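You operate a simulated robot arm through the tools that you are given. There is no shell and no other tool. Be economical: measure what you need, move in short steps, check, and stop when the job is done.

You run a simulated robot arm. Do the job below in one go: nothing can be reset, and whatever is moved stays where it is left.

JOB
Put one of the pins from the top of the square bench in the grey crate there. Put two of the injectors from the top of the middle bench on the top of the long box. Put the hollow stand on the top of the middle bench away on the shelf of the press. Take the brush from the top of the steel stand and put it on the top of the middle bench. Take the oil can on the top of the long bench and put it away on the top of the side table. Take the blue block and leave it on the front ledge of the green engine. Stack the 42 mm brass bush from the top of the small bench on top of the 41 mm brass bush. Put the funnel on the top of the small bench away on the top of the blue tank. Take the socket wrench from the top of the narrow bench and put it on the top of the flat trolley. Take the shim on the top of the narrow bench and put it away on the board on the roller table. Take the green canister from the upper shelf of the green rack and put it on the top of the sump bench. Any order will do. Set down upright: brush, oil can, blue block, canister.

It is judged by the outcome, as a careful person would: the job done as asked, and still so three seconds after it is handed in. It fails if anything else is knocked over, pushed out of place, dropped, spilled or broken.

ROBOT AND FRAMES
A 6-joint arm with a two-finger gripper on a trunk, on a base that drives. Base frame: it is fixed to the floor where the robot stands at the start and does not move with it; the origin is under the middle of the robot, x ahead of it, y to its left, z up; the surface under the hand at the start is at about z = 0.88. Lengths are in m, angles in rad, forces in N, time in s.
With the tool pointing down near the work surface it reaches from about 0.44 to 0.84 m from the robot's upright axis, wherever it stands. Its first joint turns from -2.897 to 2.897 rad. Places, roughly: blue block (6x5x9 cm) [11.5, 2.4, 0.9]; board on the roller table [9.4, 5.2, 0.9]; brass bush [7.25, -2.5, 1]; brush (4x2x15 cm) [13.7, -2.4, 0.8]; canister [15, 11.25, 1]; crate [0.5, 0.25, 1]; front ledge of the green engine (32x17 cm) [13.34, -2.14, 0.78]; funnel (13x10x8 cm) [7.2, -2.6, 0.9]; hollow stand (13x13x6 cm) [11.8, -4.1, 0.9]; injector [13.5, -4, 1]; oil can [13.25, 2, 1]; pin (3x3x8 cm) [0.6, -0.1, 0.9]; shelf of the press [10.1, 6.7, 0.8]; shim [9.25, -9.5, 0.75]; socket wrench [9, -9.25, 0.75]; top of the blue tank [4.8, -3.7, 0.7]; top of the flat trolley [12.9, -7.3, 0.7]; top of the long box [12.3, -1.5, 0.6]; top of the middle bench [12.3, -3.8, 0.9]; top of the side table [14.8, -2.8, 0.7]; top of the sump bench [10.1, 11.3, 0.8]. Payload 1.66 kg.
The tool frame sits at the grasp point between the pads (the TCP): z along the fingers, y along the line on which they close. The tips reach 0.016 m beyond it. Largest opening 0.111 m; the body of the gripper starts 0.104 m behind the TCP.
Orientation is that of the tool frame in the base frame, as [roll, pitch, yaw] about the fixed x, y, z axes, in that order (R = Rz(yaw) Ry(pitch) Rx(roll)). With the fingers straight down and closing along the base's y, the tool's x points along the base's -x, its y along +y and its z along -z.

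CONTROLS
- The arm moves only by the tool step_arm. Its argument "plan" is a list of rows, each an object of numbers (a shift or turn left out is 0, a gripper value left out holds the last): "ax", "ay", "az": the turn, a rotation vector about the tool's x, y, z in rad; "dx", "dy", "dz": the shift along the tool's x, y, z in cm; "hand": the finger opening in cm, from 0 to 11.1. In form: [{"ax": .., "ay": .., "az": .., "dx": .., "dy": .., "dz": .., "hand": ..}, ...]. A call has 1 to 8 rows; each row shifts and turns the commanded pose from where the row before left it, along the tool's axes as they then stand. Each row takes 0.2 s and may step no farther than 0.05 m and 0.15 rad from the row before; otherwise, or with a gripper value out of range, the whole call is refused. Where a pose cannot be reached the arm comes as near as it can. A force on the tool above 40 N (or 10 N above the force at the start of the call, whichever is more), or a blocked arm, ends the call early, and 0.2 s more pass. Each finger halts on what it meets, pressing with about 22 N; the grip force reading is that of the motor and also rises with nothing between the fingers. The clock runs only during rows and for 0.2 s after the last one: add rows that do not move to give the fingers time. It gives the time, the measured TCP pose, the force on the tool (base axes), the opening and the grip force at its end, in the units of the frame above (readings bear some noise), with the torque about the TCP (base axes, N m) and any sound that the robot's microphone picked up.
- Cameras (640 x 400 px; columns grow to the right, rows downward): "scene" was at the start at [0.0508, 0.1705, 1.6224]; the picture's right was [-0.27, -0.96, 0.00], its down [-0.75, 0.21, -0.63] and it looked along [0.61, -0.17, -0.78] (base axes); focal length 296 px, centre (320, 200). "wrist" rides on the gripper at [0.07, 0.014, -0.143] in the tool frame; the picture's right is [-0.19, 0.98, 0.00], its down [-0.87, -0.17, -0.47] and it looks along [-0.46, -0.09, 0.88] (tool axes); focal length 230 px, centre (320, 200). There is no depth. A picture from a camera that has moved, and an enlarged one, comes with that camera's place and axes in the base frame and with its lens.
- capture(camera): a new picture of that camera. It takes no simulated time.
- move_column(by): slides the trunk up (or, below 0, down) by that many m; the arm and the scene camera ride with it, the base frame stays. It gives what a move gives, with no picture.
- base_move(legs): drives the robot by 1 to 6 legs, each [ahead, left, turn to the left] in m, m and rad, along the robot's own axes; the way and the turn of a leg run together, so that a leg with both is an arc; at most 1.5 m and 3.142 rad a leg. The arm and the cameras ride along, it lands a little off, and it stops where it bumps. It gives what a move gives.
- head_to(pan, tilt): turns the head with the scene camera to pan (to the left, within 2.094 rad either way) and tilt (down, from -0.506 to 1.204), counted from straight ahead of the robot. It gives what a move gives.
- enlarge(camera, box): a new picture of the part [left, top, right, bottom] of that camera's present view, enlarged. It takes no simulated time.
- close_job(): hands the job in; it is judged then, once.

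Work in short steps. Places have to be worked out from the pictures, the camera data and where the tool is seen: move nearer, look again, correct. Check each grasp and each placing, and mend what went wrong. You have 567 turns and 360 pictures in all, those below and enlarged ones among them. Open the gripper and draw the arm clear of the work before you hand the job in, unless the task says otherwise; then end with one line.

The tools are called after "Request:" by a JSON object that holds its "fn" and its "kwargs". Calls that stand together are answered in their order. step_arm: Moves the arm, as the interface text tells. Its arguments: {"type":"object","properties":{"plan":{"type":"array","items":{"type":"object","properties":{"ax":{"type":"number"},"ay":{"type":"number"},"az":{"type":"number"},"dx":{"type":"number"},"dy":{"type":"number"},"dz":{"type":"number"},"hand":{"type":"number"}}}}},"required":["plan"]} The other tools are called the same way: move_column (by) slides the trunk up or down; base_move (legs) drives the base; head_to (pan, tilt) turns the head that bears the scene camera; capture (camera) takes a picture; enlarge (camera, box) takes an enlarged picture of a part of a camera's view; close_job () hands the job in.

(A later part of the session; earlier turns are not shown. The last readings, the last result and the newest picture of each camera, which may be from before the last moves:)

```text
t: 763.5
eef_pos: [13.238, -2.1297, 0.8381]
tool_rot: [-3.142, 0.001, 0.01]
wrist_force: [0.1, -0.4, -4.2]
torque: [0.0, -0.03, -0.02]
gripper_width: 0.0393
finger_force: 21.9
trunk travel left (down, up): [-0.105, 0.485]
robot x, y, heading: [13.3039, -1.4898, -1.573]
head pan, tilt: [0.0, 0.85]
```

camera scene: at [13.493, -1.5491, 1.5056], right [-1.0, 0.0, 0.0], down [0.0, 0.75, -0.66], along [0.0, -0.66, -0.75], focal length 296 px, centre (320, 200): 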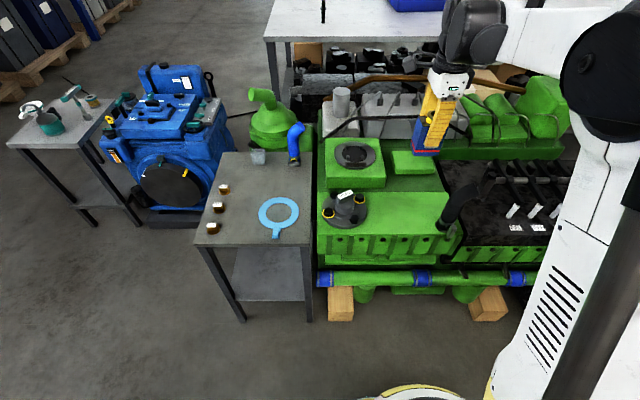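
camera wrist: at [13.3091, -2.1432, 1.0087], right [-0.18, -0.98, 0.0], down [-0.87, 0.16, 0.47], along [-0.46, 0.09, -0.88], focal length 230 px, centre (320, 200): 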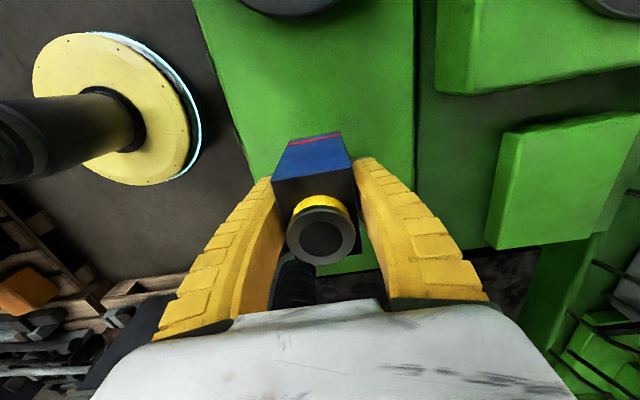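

Request:
{"fn": "step_arm", "kwargs": {"plan": [{"dz": 0.4}]}}

Request:
{"fn": "step_arm", "kwargs": {"plan": [{"dz": 0.3}]}}

Request:
{"fn": "enlarge", "kwargs": {"camera": "scene", "box": [370, 150, 450, 230]}}

```text
t: 763.9
eef_pos: [13.2405, -2.1302, 0.8346]
tool_rot: [-3.141, -0.001, 0.009]
wrist_force: [-1.0, 0.3, -4.9]
torque: [0.0, -0.02, -0.04]
gripper_width: 0.0391
finger_force: 21.9
trunk travel left (down, up): [-0.105, 0.485]
robot x, y, heading: [13.3073, -1.4883, -1.569]
head pan, tilt: [0.0, 0.85]
```

```text
t: 764.3
eef_pos: [13.2384, -2.1286, 0.8318]
tool_rot: [3.14, 0.003, 0.008]
wrist_force: [-2.4, -4.7, 12.4]
torque: [-0.05, 0.41, 0.05]
gripper_width: 0.0426
finger_force: 22.0
trunk travel left (down, up): [-0.105, 0.485]
robot x, y, heading: [13.3066, -1.4951, -1.571]
head pan, tilt: [0.0, 0.85]
```

```text
5.00 times, centred on (410, 190) of scene
camera zoom: at [13.493, -1.5482, 1.5058], right [-1.0, 0.0, 0.0], down [0.0, 0.75, -0.66], along [0.0, -0.66, -0.75], focal length 1482 px, centre (-130, 250)
```

zoom: 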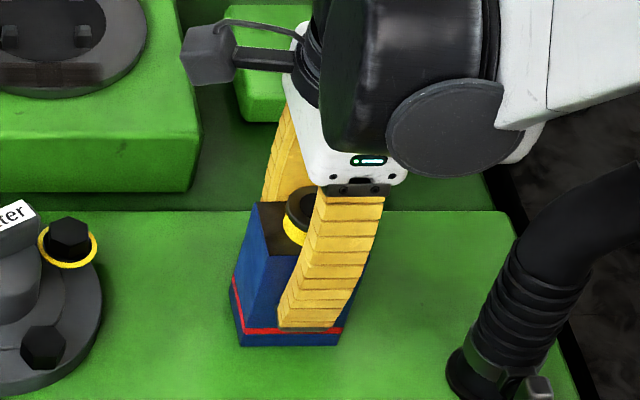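

Contact. I ease up 1 mm, open and rise straight up.

Request:
{"fn": "step_arm", "kwargs": {"plan": [{"dz": -0.15}, {"hand": 6}, {"hand": 8}, {"dz": -2}, {"dz": -4}, {"dz": -4}, {"dz": -4}]}}

Request:
{"fn": "enlarge", "kwargs": {"camera": "scene", "box": [320, 100, 480, 270]}}

```text
t: 765.9
eef_pos: [13.2407, -2.1277, 0.9743]
tool_rot: [3.141, 0.001, 0.009]
wrist_force: [0.2, -0.2, 0.1]
torque: [-0.01, 0.0, 0.03]
gripper_width: 0.0814
finger_force: 0.9
trunk travel left (down, up): [-0.105, 0.485]
robot x, y, heading: [13.3025, -1.4901, -1.569]
head pan, tilt: [0.0, 0.85]
```

```text
2.35 times, centred on (400, 185) of scene
camera zoom: at [13.4931, -1.5485, 1.5056], right [-1.0, 0.0, 0.0], down [0.0, 0.75, -0.66], along [0.0, -0.66, -0.75], focal length 697 px, centre (132, 235)
```

zoom: 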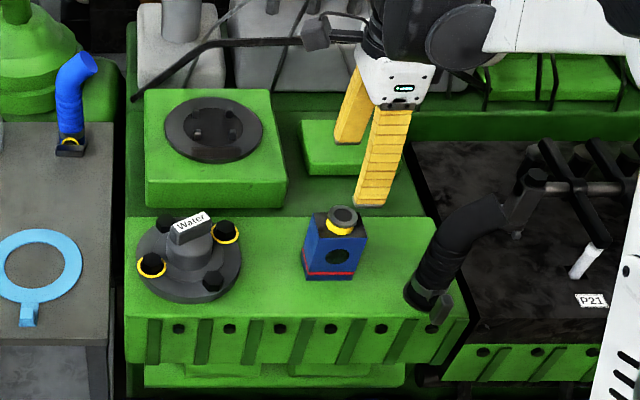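

The blue block stands on the engine ledge. Now the hollow stand on the middle bench: I retract, raise and drive round to the bench's south side at x ≈ 11.8.

Request:
{"fn": "step_arm", "kwargs": {"plan": [{"dz": -4}, {"dy": -4.8}, {"dy": -4.8}]}}

Request:
{"fn": "move_column", "kwargs": {"by": 0.4}}

Request:
{"fn": "base_move", "kwargs": {"legs": [[-0.12, 0, 0], [0, 1.5, 0], [0, 0.58, 0], [1.5, 0, 0], [1.5, 0, 0], [0.7, 0, 0]]}}

Request:
{"fn": "base_move", "kwargs": {"legs": [[0, -1.5, 0], [0, -1.5, 0], [0, -0.55, 0], [0, 0, 3.141]]}}

Request:
{"fn": "head_to", "kwargs": {"pan": 0.0, "tilt": 0.7}}

Request:
{"fn": "capture", "kwargs": {"camera": "scene"}}

```text
t: 766.7
eef_pos: [13.2407, -2.0319, 1.013]
tool_rot: [-3.139, 0.001, 0.01]
wrist_force: [-0.7, 0.6, -0.1]
torque: [0.01, -0.06, 0.0]
gripper_width: 0.0816
finger_force: 1.4
trunk travel left (down, up): [-0.105, 0.485]
robot x, y, heading: [13.3039, -1.4939, -1.568]
head pan, tilt: [0.0, 0.85]
```

```text
t: 770.5
eef_pos: [13.2394, -2.0334, 1.4129]
tool_rot: [-3.14, 0.0, 0.011]
wrist_force: [0.1, -0.3, -0.4]
torque: [0.0, -0.01, -0.01]
gripper_width: 0.0812
finger_force: 0.8
trunk travel left (down, up): [-0.505, 0.085]
robot x, y, heading: [13.3035, -1.494, -1.574]
head pan, tilt: [0.0, 0.85]
```

```text
t: 799.1
eef_pos: [15.3935, -5.5757, 1.412]
tool_rot: [-3.141, 0.0, 0.03]
wrist_force: [-0.3, 0.6, -1.0]
torque: [0.01, -0.03, 0.03]
gripper_width: 0.0813
finger_force: 0.9
trunk travel left (down, up): [-0.505, 0.085]
robot x, y, heading: [15.4492, -5.0336, -1.551]
head pan, tilt: [0.0, 0.85]
```

```text
t: 823.8
eef_pos: [11.9327, -4.5613, 1.4123]
tool_rot: [3.141, 0.003, 3.142]
wrist_force: [-0.2, 0.8, 0.0]
torque: [-0.01, 0.0, -0.02]
gripper_width: 0.0812
finger_force: 0.8
trunk travel left (down, up): [-0.505, 0.085]
robot x, y, heading: [11.8623, -5.1025, 1.561]
head pan, tilt: [0.0, 0.85]
```

```text
t: 824.5
eef_pos: [11.9314, -4.5613, 1.4124]
tool_rot: [3.141, 0.001, 3.141]
wrist_force: [-0.6, -0.8, 0.1]
torque: [0.02, 0.03, 0.02]
gripper_width: 0.0815
finger_force: 1.0
trunk travel left (down, up): [-0.505, 0.085]
robot x, y, heading: [11.8579, -5.1009, 1.564]
head pan, tilt: [0.0, 0.7]
```

```text
156 pictures are left
camera scene: at [11.6694, -5.0336, 1.9178], right [1.0, -0.01, 0.0], down [-0.01, -0.64, -0.76], along [0.01, 0.76, -0.64], focal length 296 px, centre (320, 200)
```

scene: 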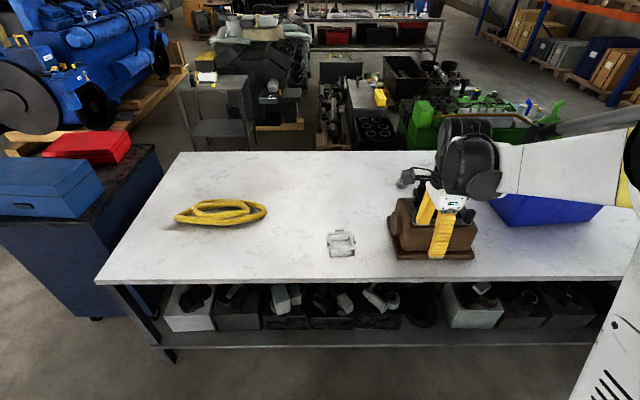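

Request:
{"fn": "enlarge", "kwargs": {"camera": "scene", "box": [300, 215, 380, 275]}}

Request:
{"fn": "base_move", "kwargs": {"legs": [[0.36, 0.05, 0.005]]}}

Request:
{"fn": "capture", "kwargs": {"camera": "wrist"}}

Request:
{"fn": "capture", "kwargs": {"camera": "scene"}}

```text
6.67 times, centred on (340, 245) of scene
camera zoom: at [11.6694, -5.0336, 1.9178], right [1.0, -0.01, 0.0], down [-0.01, -0.64, -0.76], along [0.01, 0.76, -0.64], focal length 1976 px, centre (187, -100)
```

zoom: 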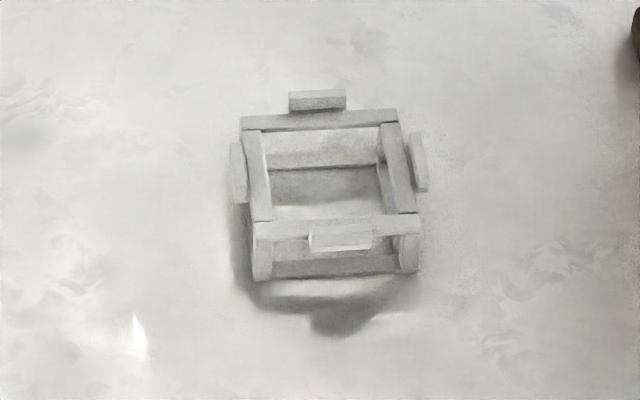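

```text
t: 826.8
eef_pos: [11.8817, -4.2028, 1.4121]
tool_rot: [-3.14, 0.002, -3.137]
wrist_force: [-0.3, 0.8, -0.5]
torque: [0.0, 0.02, 0.04]
gripper_width: 0.0814
finger_force: 1.0
trunk travel left (down, up): [-0.505, 0.085]
robot x, y, heading: [11.8133, -4.7465, 1.567]
head pan, tilt: [0.0, 0.7]
```

```text
154 pictures are left
camera wrist: at [11.8119, -4.1899, 1.5545], right [0.18, 0.98, 0.0], down [0.87, -0.16, 0.47], along [0.46, -0.09, -0.88], focal length 230 px, centre (320, 200)
```

wrist: 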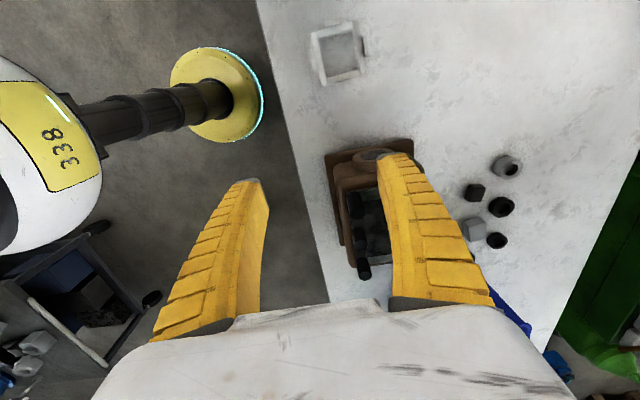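

```text
153 pictures are left
camera scene: at [11.6216, -4.677, 1.9178], right [1.0, 0.0, 0.0], down [0.0, -0.64, -0.76], along [0.0, 0.76, -0.64], focal length 296 px, centre (320, 200)
```

scene: 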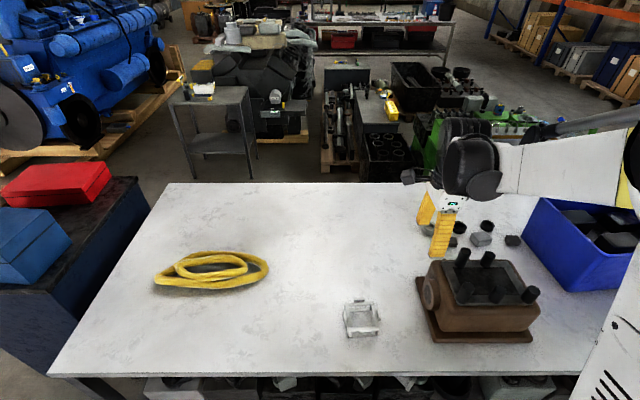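

The hollow stand is an open frame of bars at (11.775, −4.146). How to hold it depends on the room around the press shelf, which I'll see when I bring the shim to the roller table nearby. So I first fetch the shim from the narrow bench.

Request:
{"fn": "base_move", "kwargs": {"legs": [[-0.45, 0, 0], [0, 0, 3.141], [1.0, -1.0, 0], [1.0, -1.0, 0], [0.75, -0.6, 0]]}}

Request:
{"fn": "head_to", "kwargs": {"pan": 0.0, "tilt": 0.6}}

Request:
{"fn": "capture", "kwargs": {"camera": "scene"}}

```text
t: 854.7
eef_pos: [9.1023, -8.4494, 1.4126]
tool_rot: [-3.14, 0.001, -0.012]
wrist_force: [0.6, 0.8, 0.4]
torque: [0.0, -0.02, -0.04]
gripper_width: 0.0814
finger_force: 0.7
trunk travel left (down, up): [-0.505, 0.085]
robot x, y, heading: [9.1798, -7.9092, -1.59]
head pan, tilt: [0.0, 0.7]
```

```text
t: 855.4
eef_pos: [9.102, -8.4476, 1.4119]
tool_rot: [3.141, 0.002, -0.011]
wrist_force: [0.0, -0.4, 0.9]
torque: [0.0, 0.02, -0.01]
gripper_width: 0.0817
finger_force: 0.5
trunk travel left (down, up): [-0.505, 0.085]
robot x, y, heading: [9.177, -7.911, -1.595]
head pan, tilt: [0.0, 0.6]
```

```text
152 pictures are left
camera scene: at [9.3647, -7.9808, 1.9264], right [-1.0, 0.02, 0.0], down [0.01, 0.57, -0.82], along [-0.02, -0.82, -0.57], focal length 296 px, centre (320, 200)
```

scene: 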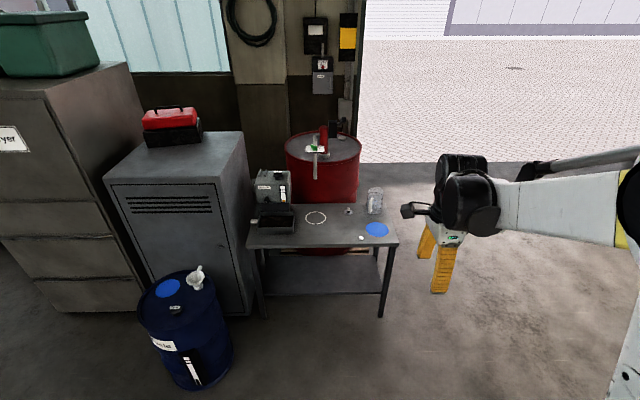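

I drive up to the narrow bench and zoom in on the shim.

Request:
{"fn": "base_move", "kwargs": {"legs": [[0, 0, 0.022], [0.9, 0, 0]]}}

Request:
{"fn": "head_to", "kwargs": {"pan": 0.0, "tilt": 0.8}}

Request:
{"fn": "capture", "kwargs": {"camera": "scene"}}

Request:
{"fn": "capture", "kwargs": {"camera": "wrist"}}

```text
t: 860.5
eef_pos: [9.11, -9.351, 1.4123]
tool_rot: [-3.141, 0.003, 0.006]
wrist_force: [-0.7, -0.7, 0.8]
torque: [-0.01, 0.02, 0.01]
gripper_width: 0.0814
finger_force: 0.5
trunk travel left (down, up): [-0.505, 0.085]
robot x, y, heading: [9.1773, -8.8095, -1.578]
head pan, tilt: [0.0, 0.6]
```

```text
t: 861.2
eef_pos: [9.109, -9.3502, 1.4134]
tool_rot: [3.14, 0.001, 0.005]
wrist_force: [-0.4, 0.5, 0.0]
torque: [-0.06, -0.03, 0.03]
gripper_width: 0.0813
finger_force: 0.8
trunk travel left (down, up): [-0.505, 0.085]
robot x, y, heading: [9.1794, -8.8049, -1.574]
head pan, tilt: [0.0, 0.799]
```

```text
151 pictures are left
camera scene: at [9.365, -8.8698, 1.9097], right [-1.0, 0.0, 0.0], down [0.0, 0.72, -0.7], along [0.0, -0.7, -0.72], focal length 296 px, centre (320, 200)
```

scene: 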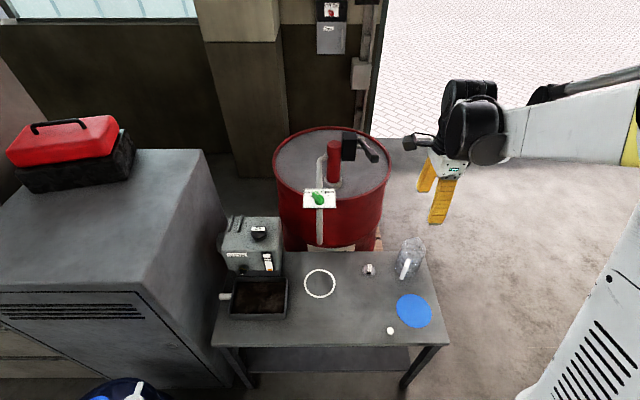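

```text
150 pictures are left
camera wrist: at [9.1802, -9.3634, 1.5548], right [-0.19, -0.98, 0.0], down [-0.87, 0.16, 0.47], along [-0.46, 0.09, -0.88], focal length 230 px, centre (320, 200)
```

wrist: 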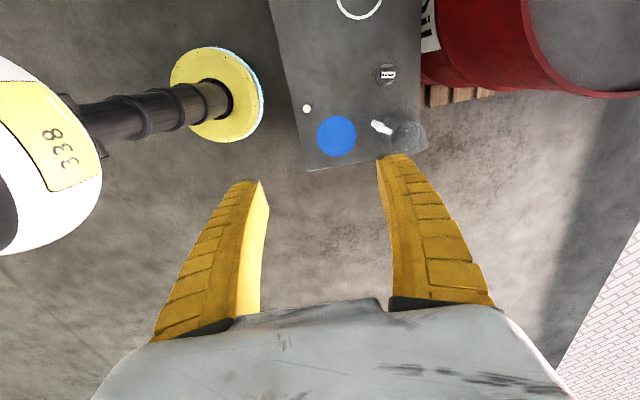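

Request:
{"fn": "enlarge", "kwargs": {"camera": "scene", "box": [350, 250, 390, 285]}}

Request:
{"fn": "enlarge", "kwargs": {"camera": "wrist", "box": [360, 50, 420, 100]}}

```text
11.43 times, centred on (370, 268) of scene
camera zoom: at [9.365, -8.8698, 1.9097], right [-1.0, 0.0, 0.0], down [0.0, 0.72, -0.7], along [0.0, -0.7, -0.72], focal length 3387 px, centre (-251, -571)
```

zoom: 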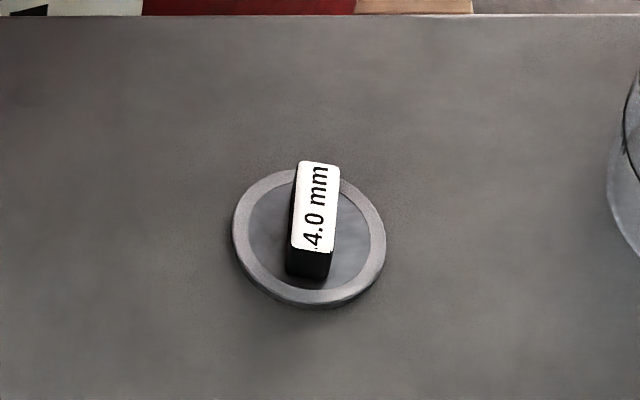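

```text
8.00 times, centred on (390, 75) of wrist
camera zoom: at [9.1802, -9.3634, 1.5548], right [-0.19, -0.98, 0.0], down [-0.87, 0.16, 0.47], along [-0.46, 0.09, -0.88], focal length 1841 px, centre (-240, 1200)
```

zoom: 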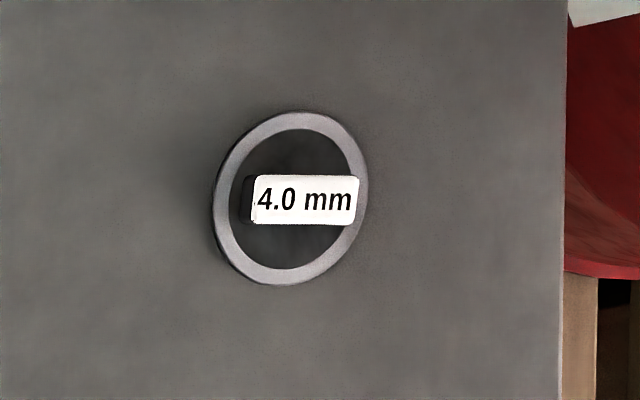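

The shim is a thin disc with a central block about 1.6 cm wide in x, at (9.1485, −9.565). I turn the gripper back by 90° so it closes along x, move over it and lower the trunk.

Request:
{"fn": "step_arm", "kwargs": {"plan": [{"az": -0.145}, {"az": -0.145}, {"az": -0.145}, {"az": -0.145}, {"az": -0.145}, {"az": -0.145}, {"az": -0.145}, {"az": -0.145}]}}

Request:
{"fn": "step_arm", "kwargs": {"plan": [{"az": -0.145}, {"az": -0.145}, {"az": -0.115, "hand": 5.5}, {"dx": -4.5, "dy": 0.8}, {"dx": -4.5, "dy": 0.8}, {"dx": -4.5, "dy": 0.8}, {"dx": -4.5, "dy": 0.8}, {"dx": -3.4, "dy": 0.8}]}}

Request:
{"fn": "move_column", "kwargs": {"by": -0.4}}

Request:
{"fn": "capture", "kwargs": {"camera": "wrist"}}

```text
t: 863.0
eef_pos: [9.1105, -9.3507, 1.4117]
tool_rot: [-3.139, 0.001, 1.168]
wrist_force: [0.2, -0.6, -0.1]
torque: [-0.02, 0.02, 0.0]
gripper_width: 0.081
finger_force: 0.8
trunk travel left (down, up): [-0.505, 0.085]
robot x, y, heading: [9.1763, -8.8061, -1.571]
head pan, tilt: [0.0, 0.799]
```

```text
t: 864.8
eef_pos: [9.1496, -9.5638, 1.4115]
tool_rot: [-3.139, -0.002, 1.571]
wrist_force: [0.2, -0.6, 0.1]
torque: [0.05, 0.0, -0.01]
gripper_width: 0.0571
finger_force: 1.4
trunk travel left (down, up): [-0.505, 0.085]
robot x, y, heading: [9.1784, -8.8075, -1.578]
head pan, tilt: [0.0, 0.799]
```

```text
t: 865.8
eef_pos: [9.1465, -9.557, 1.3673]
tool_rot: [-3.141, -0.001, 1.57]
wrist_force: [1.1, -0.5, -0.9]
torque: [0.0, 0.01, 0.01]
gripper_width: 0.0543
finger_force: 1.6
trunk travel left (down, up): [-0.457, 0.133]
robot x, y, heading: [9.1799, -8.8098, -1.581]
head pan, tilt: [0.0, 0.799]
stopped: the force on the tool passed its limit at 42 N (the readings are from after the stop); the commanded pose is now the measured one
```

```text
147 pictures are left
camera wrist: at [9.1603, -9.4882, 1.5105], right [0.98, -0.19, 0.0], down [-0.17, -0.87, 0.47], along [-0.09, -0.46, -0.88], focal length 230 px, centre (320, 200)
```

wrist: 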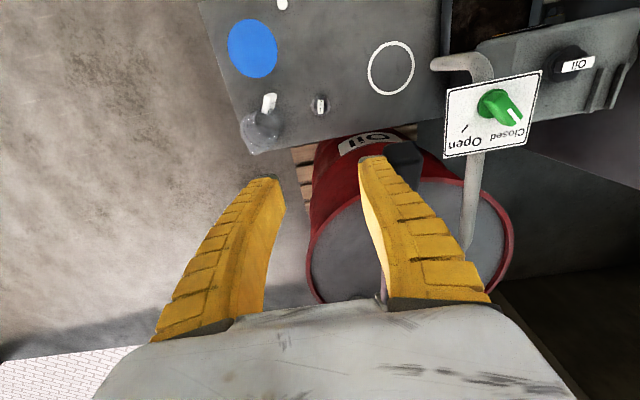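

The descent stopped: something above the bench, probably the drum's pump lever, was touched. I look before doing anything else.

Request:
{"fn": "capture", "kwargs": {"camera": "scene"}}

Request:
{"fn": "enlarge", "kwargs": {"camera": "scene", "box": [280, 60, 440, 260]}}

```text
146 pictures are left
camera scene: at [9.3635, -8.8652, 1.8617], right [-1.0, 0.01, 0.0], down [0.0, 0.71, -0.7], along [0.0, -0.7, -0.71], focal length 296 px, centre (320, 200)
```

scene: 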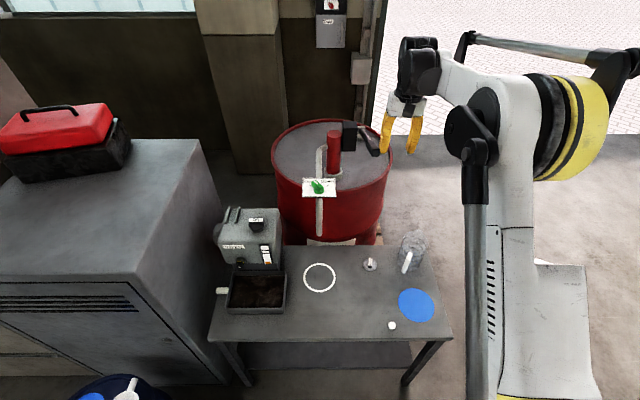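

```text
2.00 times, centred on (360, 160) of scene
camera zoom: at [9.3635, -8.8652, 1.8617], right [-1.0, 0.01, 0.0], down [0.0, 0.71, -0.7], along [0.0, -0.7, -0.71], focal length 593 px, centre (240, 280)
```

zoom: 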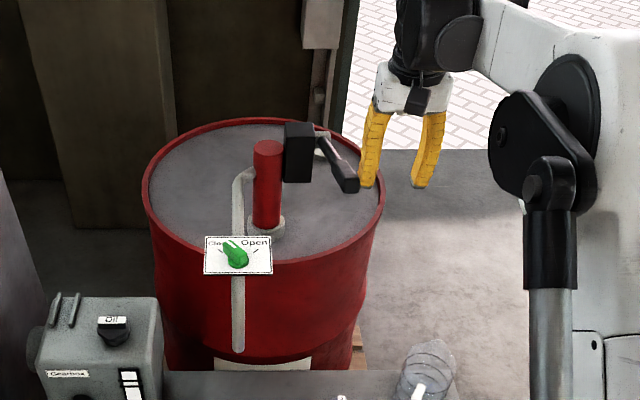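

The finger tip met the end of the pump lever at about (9.185, −9.58, 1.33). I rise, back off 16 cm, lower there, and then come in beneath the lever.

Request:
{"fn": "step_arm", "kwargs": {"plan": [{"dz": -3, "hand": 3.8}, {"dx": 4.5}, {"dx": 4.5}, {"dx": 4.5}, {"dx": 3}]}}

Request:
{"fn": "move_column", "kwargs": {"by": -0.4}}

Request:
{"fn": "capture", "kwargs": {"camera": "scene"}}

Request:
{"fn": "capture", "kwargs": {"camera": "wrist"}}

```text
t: 867.0
eef_pos: [9.1492, -9.3951, 1.3994]
tool_rot: [-3.141, -0.005, 1.569]
wrist_force: [0.4, 0.2, 0.6]
torque: [0.01, -0.02, -0.01]
gripper_width: 0.0406
finger_force: 1.7
trunk travel left (down, up): [-0.457, 0.133]
robot x, y, heading: [9.1773, -8.8075, -1.578]
head pan, tilt: [0.0, 0.799]
```

```text
t: 870.9
eef_pos: [9.149, -9.3969, 0.9997]
tool_rot: [-3.139, -0.005, 1.57]
wrist_force: [-0.5, 0.6, 0.0]
torque: [0.0, 0.03, 0.0]
gripper_width: 0.0405
finger_force: 1.5
trunk travel left (down, up): [-0.057, 0.533]
robot x, y, heading: [9.1774, -8.8088, -1.572]
head pan, tilt: [0.0, 0.799]
```

```text
144 pictures are left
camera scene: at [9.3649, -8.8699, 1.4621], right [-1.0, 0.0, 0.0], down [0.0, 0.72, -0.7], along [0.0, -0.7, -0.72], focal length 296 px, centre (320, 200)
```

scene: 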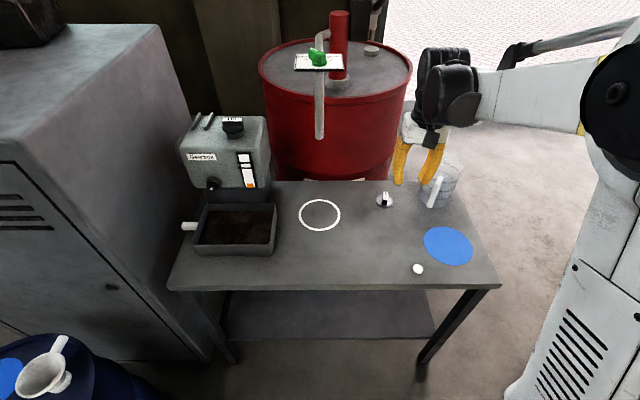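

```text
143 pictures are left
camera wrist: at [9.1638, -9.3276, 1.1422], right [0.98, -0.19, 0.0], down [-0.17, -0.87, 0.47], along [-0.09, -0.46, -0.88], focal length 230 px, centre (320, 200)
```

wrist: 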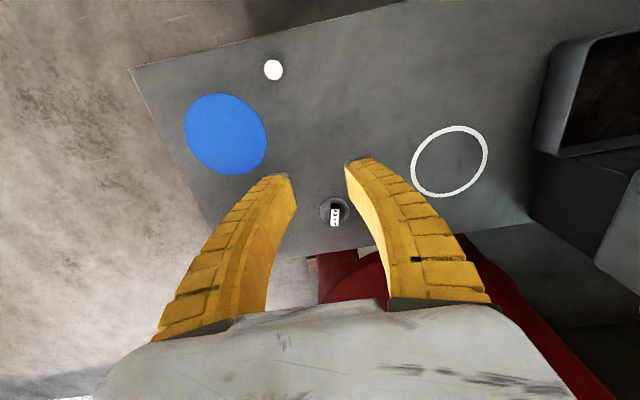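

I check the pump's lever with the head tilted up.

Request:
{"fn": "head_to", "kwargs": {"pan": 0.0, "tilt": 0.5}}

Request:
{"fn": "enlarge", "kwargs": {"camera": "scene", "box": [260, 50, 460, 250]}}

```text
t: 871.6
eef_pos: [9.1493, -9.3971, 0.9996]
tool_rot: [3.141, -0.006, 1.571]
wrist_force: [1.4, 0.1, 0.8]
torque: [-0.03, 0.0, 0.01]
gripper_width: 0.0405
finger_force: 1.9
trunk travel left (down, up): [-0.057, 0.533]
robot x, y, heading: [9.1775, -8.8137, -1.576]
head pan, tilt: [0.0, 0.499]
```

```text
2.00 times, centred on (360, 150) of scene
camera zoom: at [9.3649, -8.8802, 1.4879], right [-1.0, 0.0, 0.0], down [0.0, 0.48, -0.88], along [0.0, -0.88, -0.48], focal length 593 px, centre (240, 300)
```

zoom: 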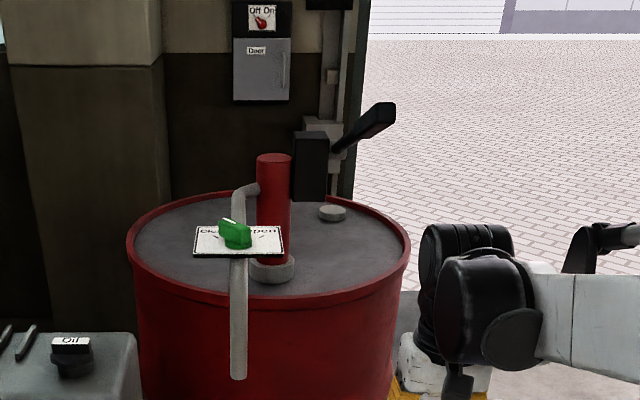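

The lever is intact. I lower the arm to z ≈ 0.87 here, then move forward over the shim under the lever.

Request:
{"fn": "head_to", "kwargs": {"pan": 0.0, "tilt": 0.8}}

Request:
{"fn": "step_arm", "kwargs": {"plan": [{"dz": 4.5}, {"dz": 4.5}, {"dz": 3.5}, {"dx": -4.5}, {"dx": -4.5}, {"dx": -4.5}, {"dx": -3.3}]}}

Request:
{"fn": "capture", "kwargs": {"camera": "wrist"}}

Request:
{"fn": "capture", "kwargs": {"camera": "scene"}}

```text
t: 872.5
eef_pos: [9.148, -9.3958, 0.9988]
tool_rot: [-3.14, -0.007, 1.571]
wrist_force: [0.2, 0.6, 0.0]
torque: [0.01, -0.02, 0.02]
gripper_width: 0.0406
finger_force: 2.1
trunk travel left (down, up): [-0.057, 0.533]
robot x, y, heading: [9.1777, -8.809, -1.573]
head pan, tilt: [0.0, 0.799]
```

```text
t: 874.0
eef_pos: [9.1496, -9.565, 0.8724]
tool_rot: [-3.138, -0.005, 1.569]
wrist_force: [0.4, 0.3, -0.2]
torque: [-0.01, -0.01, -0.04]
gripper_width: 0.0405
finger_force: 1.6
trunk travel left (down, up): [-0.057, 0.533]
robot x, y, heading: [9.1777, -8.8125, -1.578]
head pan, tilt: [0.0, 0.799]
```

```text
141 pictures are left
camera wrist: at [9.1634, -9.4958, 1.0154], right [0.98, -0.19, 0.0], down [-0.17, -0.87, 0.47], along [-0.09, -0.46, -0.88], focal length 230 px, centre (320, 200)
```

wrist: 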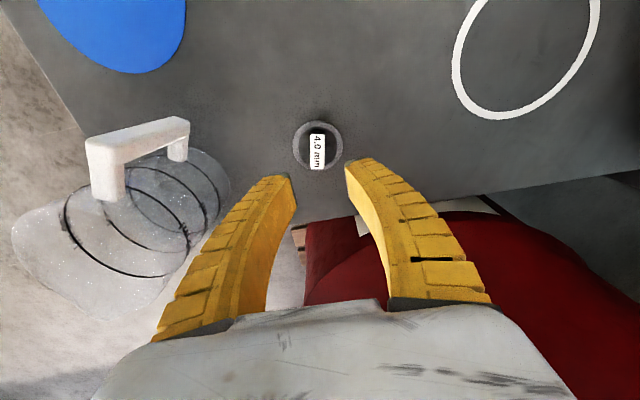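

```text
140 pictures are left
camera scene: at [9.3649, -8.8702, 1.462], right [-1.0, 0.0, 0.0], down [0.0, 0.72, -0.7], along [0.0, -0.7, -0.72], focal length 296 px, centre (320, 200)
```

scene: 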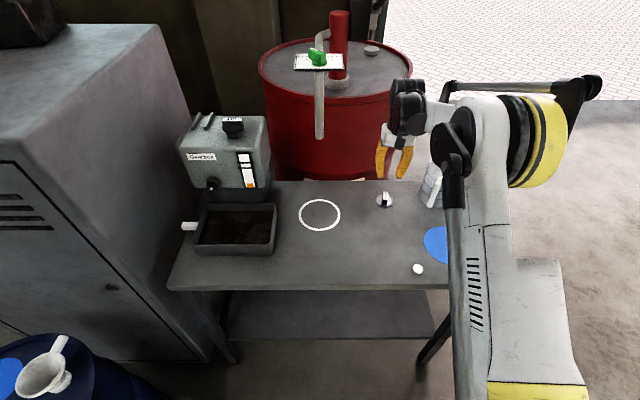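

The shim is under the tool. I go down to z ≈ 0.76 in steps and check.

Request:
{"fn": "step_arm", "kwargs": {"plan": [{"dx": -0.2, "dy": -0.3, "dz": 3}, {"dz": 3}, {"dz": 3}]}}

Request:
{"fn": "enlarge", "kwargs": {"camera": "wrist", "box": [240, 110, 400, 220]}}

```text
t: 874.9
eef_pos: [9.1458, -9.5657, 0.7848]
tool_rot: [-3.14, -0.006, 1.571]
wrist_force: [-0.8, -0.4, -0.2]
torque: [-0.04, -0.01, 0.0]
gripper_width: 0.0405
finger_force: 1.1
trunk travel left (down, up): [-0.057, 0.533]
robot x, y, heading: [9.1788, -8.8111, -1.575]
head pan, tilt: [0.0, 0.799]
```

```text
3.64 times, centred on (320, 165) of wrist
camera zoom: at [9.1602, -9.4973, 0.9271], right [0.98, -0.19, 0.0], down [-0.17, -0.87, 0.47], along [-0.09, -0.46, -0.88], focal length 837 px, centre (320, 327)
```

zoom: 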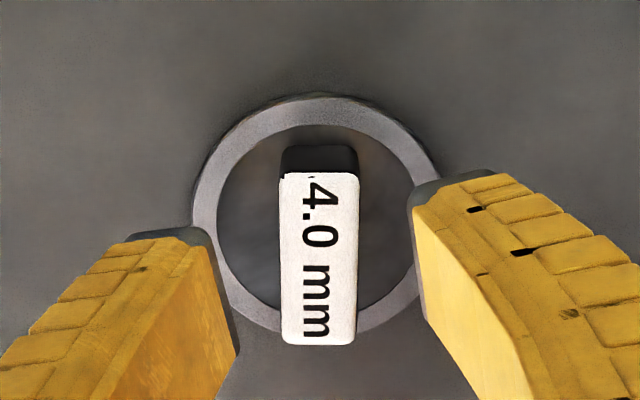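

Exactly centred. I lower 2.5 cm and grip.

Request:
{"fn": "step_arm", "kwargs": {"plan": [{"dz": 1.5}, {"dz": 0.9}]}}

Request:
{"fn": "step_arm", "kwargs": {"plan": [{"hand": 0}, {}, {}]}}

Request:
{"fn": "step_arm", "kwargs": {"plan": [{"dz": -1}, {"dz": -2}, {"dz": -3}, {"dz": -2}]}}

Request:
{"fn": "capture", "kwargs": {"camera": "wrist"}}

```text
t: 875.5
eef_pos: [9.1448, -9.5647, 0.7601]
tool_rot: [-3.139, -0.007, 1.571]
wrist_force: [0.1, -0.4, -0.1]
torque: [-0.03, -0.04, 0.0]
gripper_width: 0.0362
finger_force: 1.9
trunk travel left (down, up): [-0.057, 0.533]
robot x, y, heading: [9.1753, -8.8077, -1.578]
head pan, tilt: [0.0, 0.799]
```

```text
t: 876.2
eef_pos: [9.1445, -9.5649, 0.7614]
tool_rot: [-3.138, -0.004, 1.57]
wrist_force: [0.2, -0.7, 2.3]
torque: [0.02, 0.0, -0.03]
gripper_width: 0.0134
finger_force: 21.5
trunk travel left (down, up): [-0.057, 0.533]
robot x, y, heading: [9.1767, -8.8101, -1.575]
head pan, tilt: [0.0, 0.799]
```

```text
t: 877.2
eef_pos: [9.1466, -9.5655, 0.8394]
tool_rot: [-3.139, -0.005, 1.569]
wrist_force: [-0.5, 0.0, -2.3]
torque: [0.0, 0.03, 0.0]
gripper_width: 0.0119
finger_force: 22.3
trunk travel left (down, up): [-0.057, 0.533]
robot x, y, heading: [9.1782, -8.8065, -1.573]
head pan, tilt: [0.0, 0.799]
```

```text
138 pictures are left
camera wrist: at [9.1614, -9.4971, 0.9824], right [0.98, -0.19, 0.0], down [-0.17, -0.87, 0.47], along [-0.09, -0.46, -0.88], focal length 230 px, centre (320, 200)
```

wrist: 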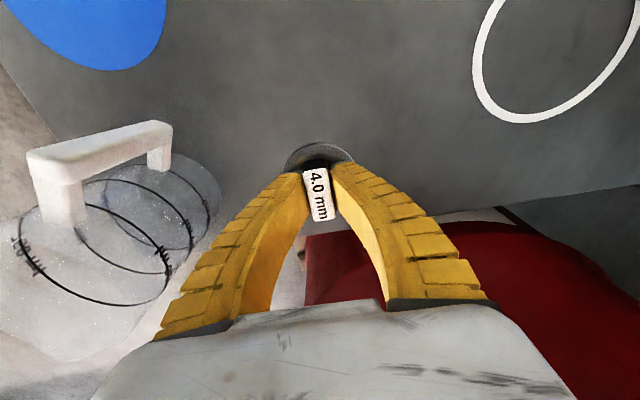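

The shim is held by its block. I withdraw below the lever, raise, and set off by the known aisle toward the roller table.

Request:
{"fn": "step_arm", "kwargs": {"plan": [{"dx": 4.5}, {"dx": 4.5}, {"dx": 4.5}, {"dx": 4.5}, {"dx": 4.0}]}}

Request:
{"fn": "move_column", "kwargs": {"by": 0.4}}

Request:
{"fn": "base_move", "kwargs": {"legs": [[-0.85, 0, 0], [-0.75, 0.6, 0], [-1.0, 1.0, 0], [-0.9, 1.0, 0], [0, 1.5, 0], [0, 1.5, 0]]}}

```text
t: 878.5
eef_pos: [9.1452, -9.3451, 0.8392]
tool_rot: [-3.14, -0.004, 1.57]
wrist_force: [-0.1, -0.5, -1.9]
torque: [0.03, -0.02, 0.02]
gripper_width: 0.012
finger_force: 22.5
trunk travel left (down, up): [-0.057, 0.533]
robot x, y, heading: [9.1794, -8.8147, -1.574]
head pan, tilt: [0.0, 0.799]
```

```text
t: 882.3
eef_pos: [9.1459, -9.3475, 1.2381]
tool_rot: [-3.14, -0.006, 1.571]
wrist_force: [0.9, -0.2, -1.0]
torque: [-0.03, -0.02, 0.01]
gripper_width: 0.0123
finger_force: 21.9
trunk travel left (down, up): [-0.457, 0.133]
robot x, y, heading: [9.1801, -8.8113, -1.578]
head pan, tilt: [0.0, 0.799]
```

```text
t: 918.6
eef_pos: [14.7678, -5.6315, 1.2377]
tool_rot: [-3.139, -0.006, 1.641]
wrist_force: [0.2, 0.7, -1.2]
torque: [-0.04, 0.0, 0.0]
gripper_width: 0.012
finger_force: 21.3
trunk travel left (down, up): [-0.457, 0.133]
robot x, y, heading: [14.7602, -5.0902, -1.502]
head pan, tilt: [0.0, 0.799]
```

Request:
{"fn": "base_move", "kwargs": {"legs": [[0, 0, -0.069], [0, 0.68, 0], [0, 0, 3.141], [1.5, 0, 0], [1.5, 0, 0], [1.5, 0, 0]]}}

Request:
{"fn": "base_move", "kwargs": {"legs": [[1.5, 0, 0], [1.5, 0, 0], [1.2, 0, 0]]}}

```text
t: 951.1
eef_pos: [15.6035, -0.0836, 1.2378]
tool_rot: [-3.139, -0.005, -1.593]
wrist_force: [0.0, 0.3, -1.3]
torque: [-0.02, -0.01, -0.01]
gripper_width: 0.0119
finger_force: 22.1
trunk travel left (down, up): [-0.457, 0.133]
robot x, y, heading: [15.5573, -0.621, 1.543]
head pan, tilt: [0.0, 0.799]
```

```text
t: 971.0
eef_pos: [15.7772, 4.071, 1.2378]
tool_rot: [-3.141, -0.004, -1.619]
wrist_force: [0.3, 0.0, -2.0]
torque: [-0.02, -0.04, 0.01]
gripper_width: 0.0123
finger_force: 22.2
trunk travel left (down, up): [-0.457, 0.133]
robot x, y, heading: [15.7188, 3.5364, 1.519]
head pan, tilt: [0.0, 0.799]
```

Request:
{"fn": "base_move", "kwargs": {"legs": [[0, 0, 1.6], [1.5, 0, 0], [1.5, 0, 0], [0.7, 0, 0]]}}

Request:
{"fn": "head_to", "kwargs": {"pan": -0.2, "tilt": 0.45}}

Request:
{"fn": "capture", "kwargs": {"camera": "scene"}}

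```text
t: 992.9
eef_pos: [11.4823, 3.5654, 1.2381]
tool_rot: [-3.14, -0.006, 0.014]
wrist_force: [-0.3, 1.0, -1.5]
torque: [-0.01, -0.01, -0.01]
gripper_width: 0.0122
finger_force: 22.2
trunk travel left (down, up): [-0.457, 0.133]
robot x, y, heading: [12.0236, 3.5386, -3.136]
head pan, tilt: [0.0, 0.799]
```

```text
t: 993.7
eef_pos: [11.4818, 3.5665, 1.2392]
tool_rot: [-3.141, -0.004, 0.014]
wrist_force: [-0.2, 0.0, -1.3]
torque: [0.03, 0.0, 0.0]
gripper_width: 0.0121
finger_force: 21.9
trunk travel left (down, up): [-0.457, 0.133]
robot x, y, heading: [12.018, 3.5431, -3.131]
head pan, tilt: [-0.201, 0.45]
```

```text
137 pictures are left
camera scene: at [11.9487, 3.3698, 1.8924], right [0.19, 0.98, 0.0], down [0.43, -0.08, -0.9], along [-0.88, 0.17, -0.44], focal length 296 px, centre (320, 200)
```

scene: 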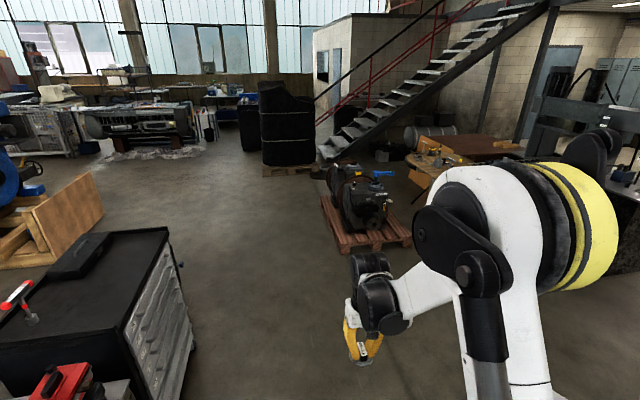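

Request:
{"fn": "base_move", "kwargs": {"legs": [[0, 0, -0.9]]}}

Request:
{"fn": "head_to", "kwargs": {"pan": 0.2, "tilt": 0.4}}

Request:
{"fn": "capture", "kwargs": {"camera": "scene"}}

```text
t: 996.4
eef_pos: [11.7035, 3.9767, 1.2391]
tool_rot: [-3.14, -0.006, -0.883]
wrist_force: [-0.3, 0.3, -1.4]
torque: [-0.05, -0.04, 0.0]
gripper_width: 0.012
finger_force: 21.8
trunk travel left (down, up): [-0.457, 0.133]
robot x, y, heading: [12.0195, 3.5412, 2.253]
head pan, tilt: [-0.201, 0.45]
```

```text
t: 997.3
eef_pos: [11.7028, 3.9759, 1.2366]
tool_rot: [-3.139, -0.005, -0.881]
wrist_force: [-0.1, -0.1, -1.2]
torque: [0.03, -0.02, 0.03]
gripper_width: 0.0119
finger_force: 22.2
trunk travel left (down, up): [-0.457, 0.133]
robot x, y, heading: [12.02, 3.5438, 2.255]
head pan, tilt: [0.201, 0.4]
```

```text
136 pictures are left
camera scene: at [11.8111, 3.4654, 1.8971], right [0.63, 0.77, 0.0], down [0.3, -0.25, -0.92], along [-0.71, 0.58, -0.39], focal length 296 px, centre (320, 200)
```

scene: 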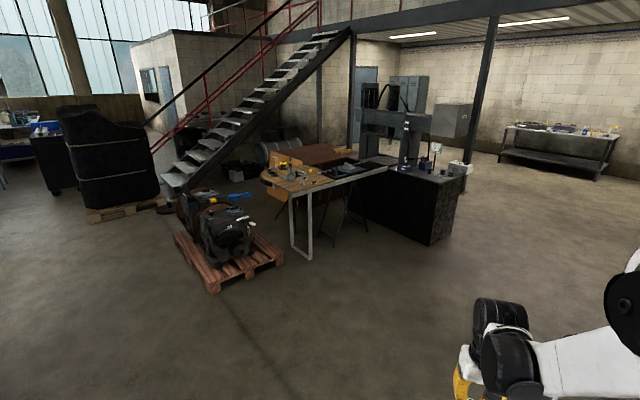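

The roller table and press are ahead. I zoom in on both.

Request:
{"fn": "enlarge", "kwargs": {"camera": "scene", "box": [240, 60, 480, 270]}}

```text
1.90 times, centred on (360, 165) of scene
camera zoom: at [11.8111, 3.4654, 1.8971], right [0.63, 0.77, 0.0], down [0.3, -0.25, -0.92], along [-0.71, 0.58, -0.39], focal length 565 px, centre (244, 267)
```

zoom: 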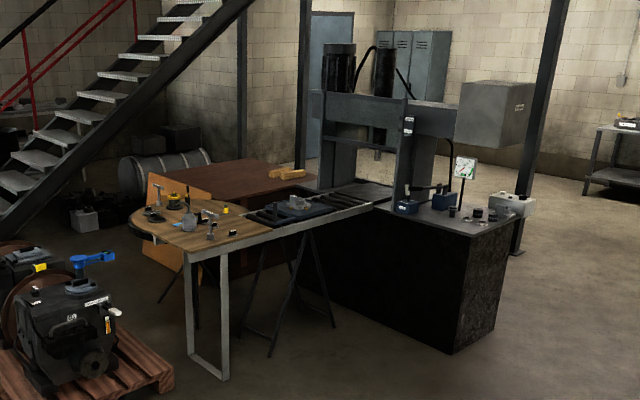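

The board is the wooden end of the roller table (x about 9.05–9.75, y from 4.8). I'll approach it from the east, facing −x.

Request:
{"fn": "base_move", "kwargs": {"legs": [[1.0, 0, 0.015], [1.05, 0, 0], [0, 0, 0.87]]}}

Request:
{"fn": "head_to", "kwargs": {"pan": 0.0, "tilt": 0.65}}

Request:
{"fn": "capture", "kwargs": {"camera": "scene"}}

```text
t: 1009.8
eef_pos: [10.1566, 5.1459, 1.2379]
tool_rot: [-3.14, -0.007, 0.011]
wrist_force: [0.2, -0.2, -1.3]
torque: [-0.01, 0.03, -0.03]
gripper_width: 0.0123
finger_force: 21.8
trunk travel left (down, up): [-0.457, 0.133]
robot x, y, heading: [10.6914, 5.1202, -3.135]
head pan, tilt: [0.201, 0.4]
```

```text
t: 1010.6
eef_pos: [10.1569, 5.1464, 1.238]
tool_rot: [-3.139, -0.004, 0.01]
wrist_force: [-0.3, -1.0, -1.2]
torque: [0.01, -0.02, 0.02]
gripper_width: 0.0122
finger_force: 22.0
trunk travel left (down, up): [-0.457, 0.133]
robot x, y, heading: [10.693, 5.1182, -3.136]
head pan, tilt: [0.0, 0.649]
```

```text
134 pictures are left
camera scene: at [10.6254, 4.9297, 1.8747], right [-0.01, 1.0, 0.0], down [0.6, 0.0, -0.8], along [-0.8, -0.01, -0.6], focal length 296 px, centre (320, 200)
```

scene: 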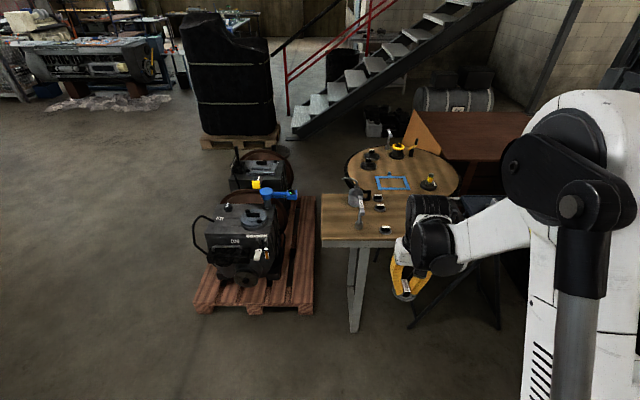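

Request:
{"fn": "enlarge", "kwargs": {"camera": "scene", "box": [310, 125, 480, 285]}}

Request:
{"fn": "capture", "kwargs": {"camera": "wrist"}}

```text
2.50 times, centred on (395, 205) of scene
camera zoom: at [10.6254, 4.9297, 1.8747], right [-0.01, 1.0, 0.0], down [0.6, 0.0, -0.8], along [-0.8, -0.01, -0.6], focal length 741 px, centre (132, 188)
```

zoom: 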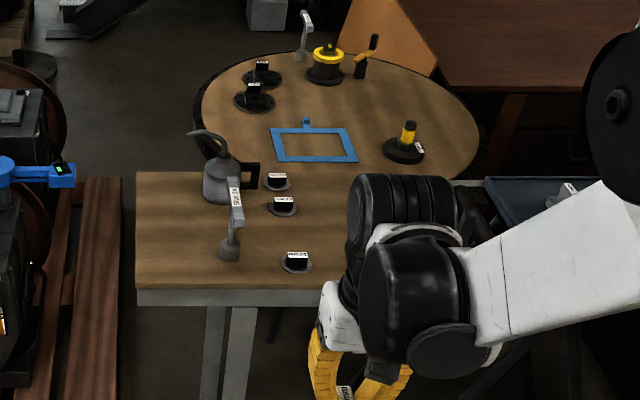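

```text
132 pictures are left
camera wrist: at [10.2259, 5.1326, 1.3811], right [-0.18, -0.98, 0.0], down [-0.87, 0.16, 0.47], along [-0.46, 0.09, -0.88], focal length 230 px, centre (320, 200)
```

wrist: 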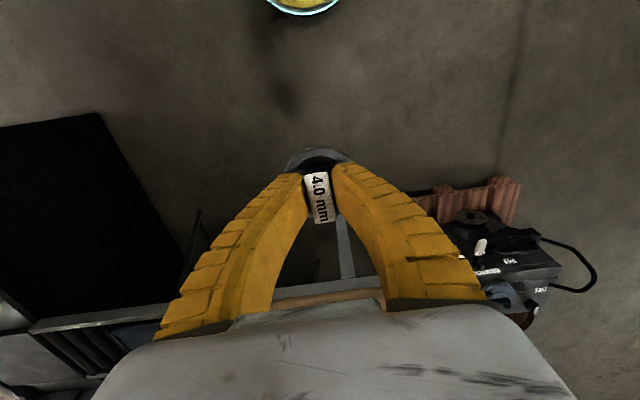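

The board is the rectangular wood at x 9.24–9.62, y from 4.93. Three similar shims, an oil can and a T‑wrench are on its left. I drive closer and check the right part.

Request:
{"fn": "base_move", "kwargs": {"legs": [[0.58, 0, -0.006]]}}

Request:
{"fn": "head_to", "kwargs": {"pan": -0.15, "tilt": 0.75}}

Request:
{"fn": "capture", "kwargs": {"camera": "scene"}}

Request:
{"fn": "capture", "kwargs": {"camera": "wrist"}}

```text
t: 1013.9
eef_pos: [9.5678, 5.1533, 1.2374]
tool_rot: [-3.141, -0.004, -0.004]
wrist_force: [0.5, -0.3, -1.6]
torque: [-0.03, -0.03, 0.0]
gripper_width: 0.0123
finger_force: 22.0
trunk travel left (down, up): [-0.457, 0.133]
robot x, y, heading: [10.1029, 5.1203, 3.135]
head pan, tilt: [0.0, 0.649]
```

```text
t: 1014.6
eef_pos: [9.5682, 5.1528, 1.2373]
tool_rot: [-3.138, -0.004, -0.002]
wrist_force: [0.3, 0.2, -0.4]
torque: [-0.02, 0.0, -0.01]
gripper_width: 0.0119
finger_force: 21.9
trunk travel left (down, up): [-0.457, 0.133]
robot x, y, heading: [10.1051, 5.1178, 3.136]
head pan, tilt: [-0.15, 0.75]
```

```text
131 pictures are left
camera scene: at [10.0394, 4.9434, 1.866], right [0.16, 0.99, 0.0], down [0.67, -0.11, -0.73], along [-0.72, 0.11, -0.68], focal length 296 px, centre (320, 200)
```

scene: 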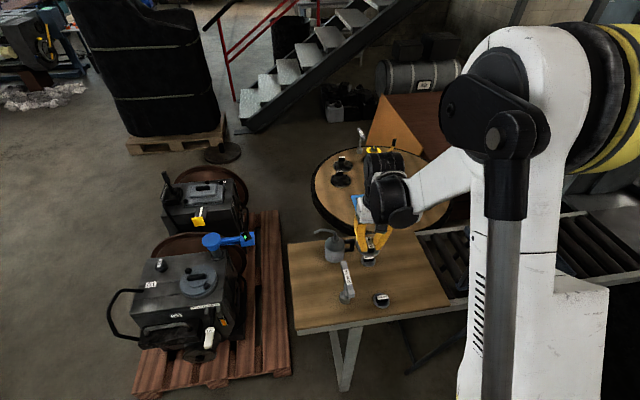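

```text
130 pictures are left
camera wrist: at [9.6377, 5.1392, 1.3811], right [-0.19, -0.98, 0.0], down [-0.87, 0.17, 0.47], along [-0.46, 0.09, -0.88], focal length 230 px, centre (320, 200)
```

wrist: 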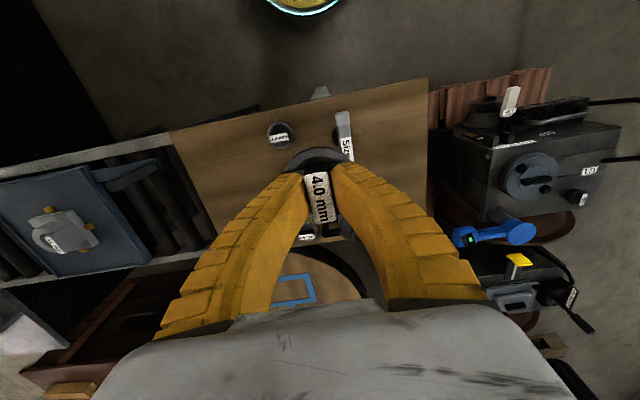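

The right part around (9.45, 5.38) is free. I move over it, lower the trunk and check.

Request:
{"fn": "step_arm", "kwargs": {"plan": [{"dx": -1.97, "dy": -3.8}, {"dx": -1.97, "dy": -3.8}, {"dx": -1.97, "dy": -3.8}, {"dx": -1.97, "dy": -3.8}, {"dx": -1.97, "dy": -3.8}, {"dx": -1.97, "dy": -3.8}]}}

Request:
{"fn": "move_column", "kwargs": {"by": -0.25}}

Request:
{"fn": "capture", "kwargs": {"camera": "scene"}}

Request:
{"fn": "capture", "kwargs": {"camera": "wrist"}}

```text
t: 1016.0
eef_pos: [9.45, 5.3811, 1.2366]
tool_rot: [-3.141, -0.005, -0.004]
wrist_force: [0.4, 0.3, -1.7]
torque: [-0.03, 0.0, 0.0]
gripper_width: 0.012
finger_force: 21.7
trunk travel left (down, up): [-0.457, 0.133]
robot x, y, heading: [10.1038, 5.1209, 3.132]
head pan, tilt: [-0.15, 0.75]
```

```text
t: 1018.6
eef_pos: [9.4509, 5.3805, 0.987]
tool_rot: [-3.14, -0.006, -0.003]
wrist_force: [0.9, -0.9, -1.8]
torque: [0.0, 0.03, -0.02]
gripper_width: 0.012
finger_force: 21.6
trunk travel left (down, up): [-0.207, 0.383]
robot x, y, heading: [10.1033, 5.1214, 3.134]
head pan, tilt: [-0.15, 0.75]
```

```text
129 pictures are left
camera scene: at [10.0393, 4.9435, 1.6161], right [0.16, 0.99, 0.0], down [0.67, -0.11, -0.73], along [-0.72, 0.11, -0.68], focal length 296 px, centre (320, 200)
```

scene: 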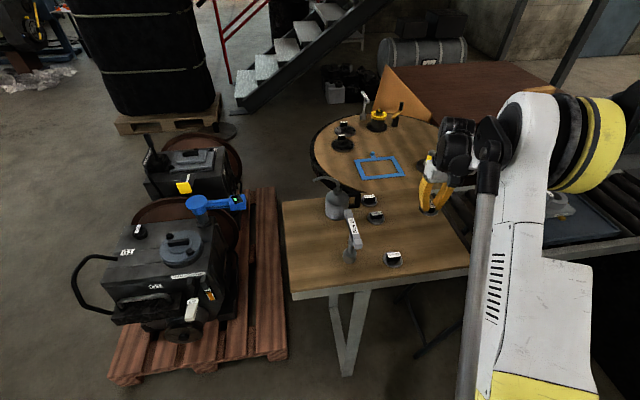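

```text
128 pictures are left
camera wrist: at [9.5199, 5.3652, 1.1308], right [-0.19, -0.98, 0.0], down [-0.87, 0.17, 0.47], along [-0.46, 0.09, -0.88], focal length 230 px, centre (320, 200)
```

wrist: 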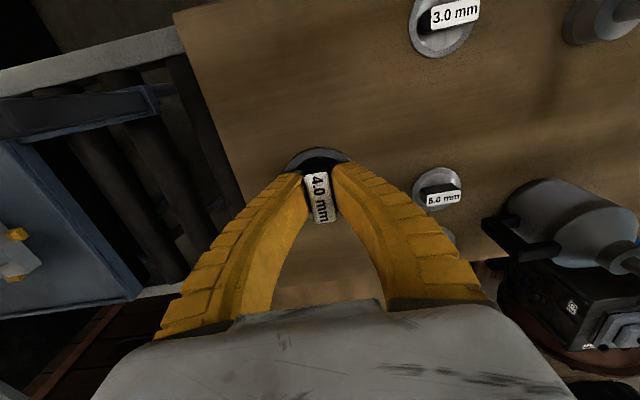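

Request:
{"fn": "step_arm", "kwargs": {"plan": [{"dz": 3}, {"dz": 2}]}}

Request:
{"fn": "enlarge", "kwargs": {"camera": "scene", "box": [340, 140, 480, 290]}}

```text
t: 1019.2
eef_pos: [9.4504, 5.3799, 0.9376]
tool_rot: [-3.139, -0.006, -0.002]
wrist_force: [-0.2, -0.4, -2.1]
torque: [0.02, -0.01, 0.0]
gripper_width: 0.0119
finger_force: 21.8
trunk travel left (down, up): [-0.207, 0.383]
robot x, y, heading: [10.1031, 5.1233, 3.133]
head pan, tilt: [-0.15, 0.75]
```

```text
2.67 times, centred on (410, 215) of scene
camera zoom: at [10.0389, 4.9437, 1.616], right [0.16, 0.99, 0.0], down [0.67, -0.11, -0.73], along [-0.72, 0.11, -0.68], focal length 790 px, centre (80, 160)
```

zoom: 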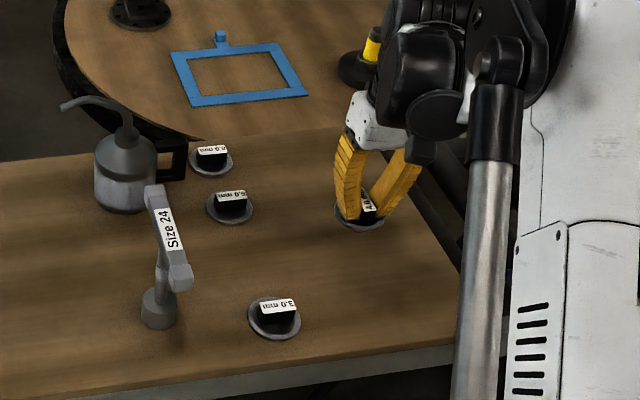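

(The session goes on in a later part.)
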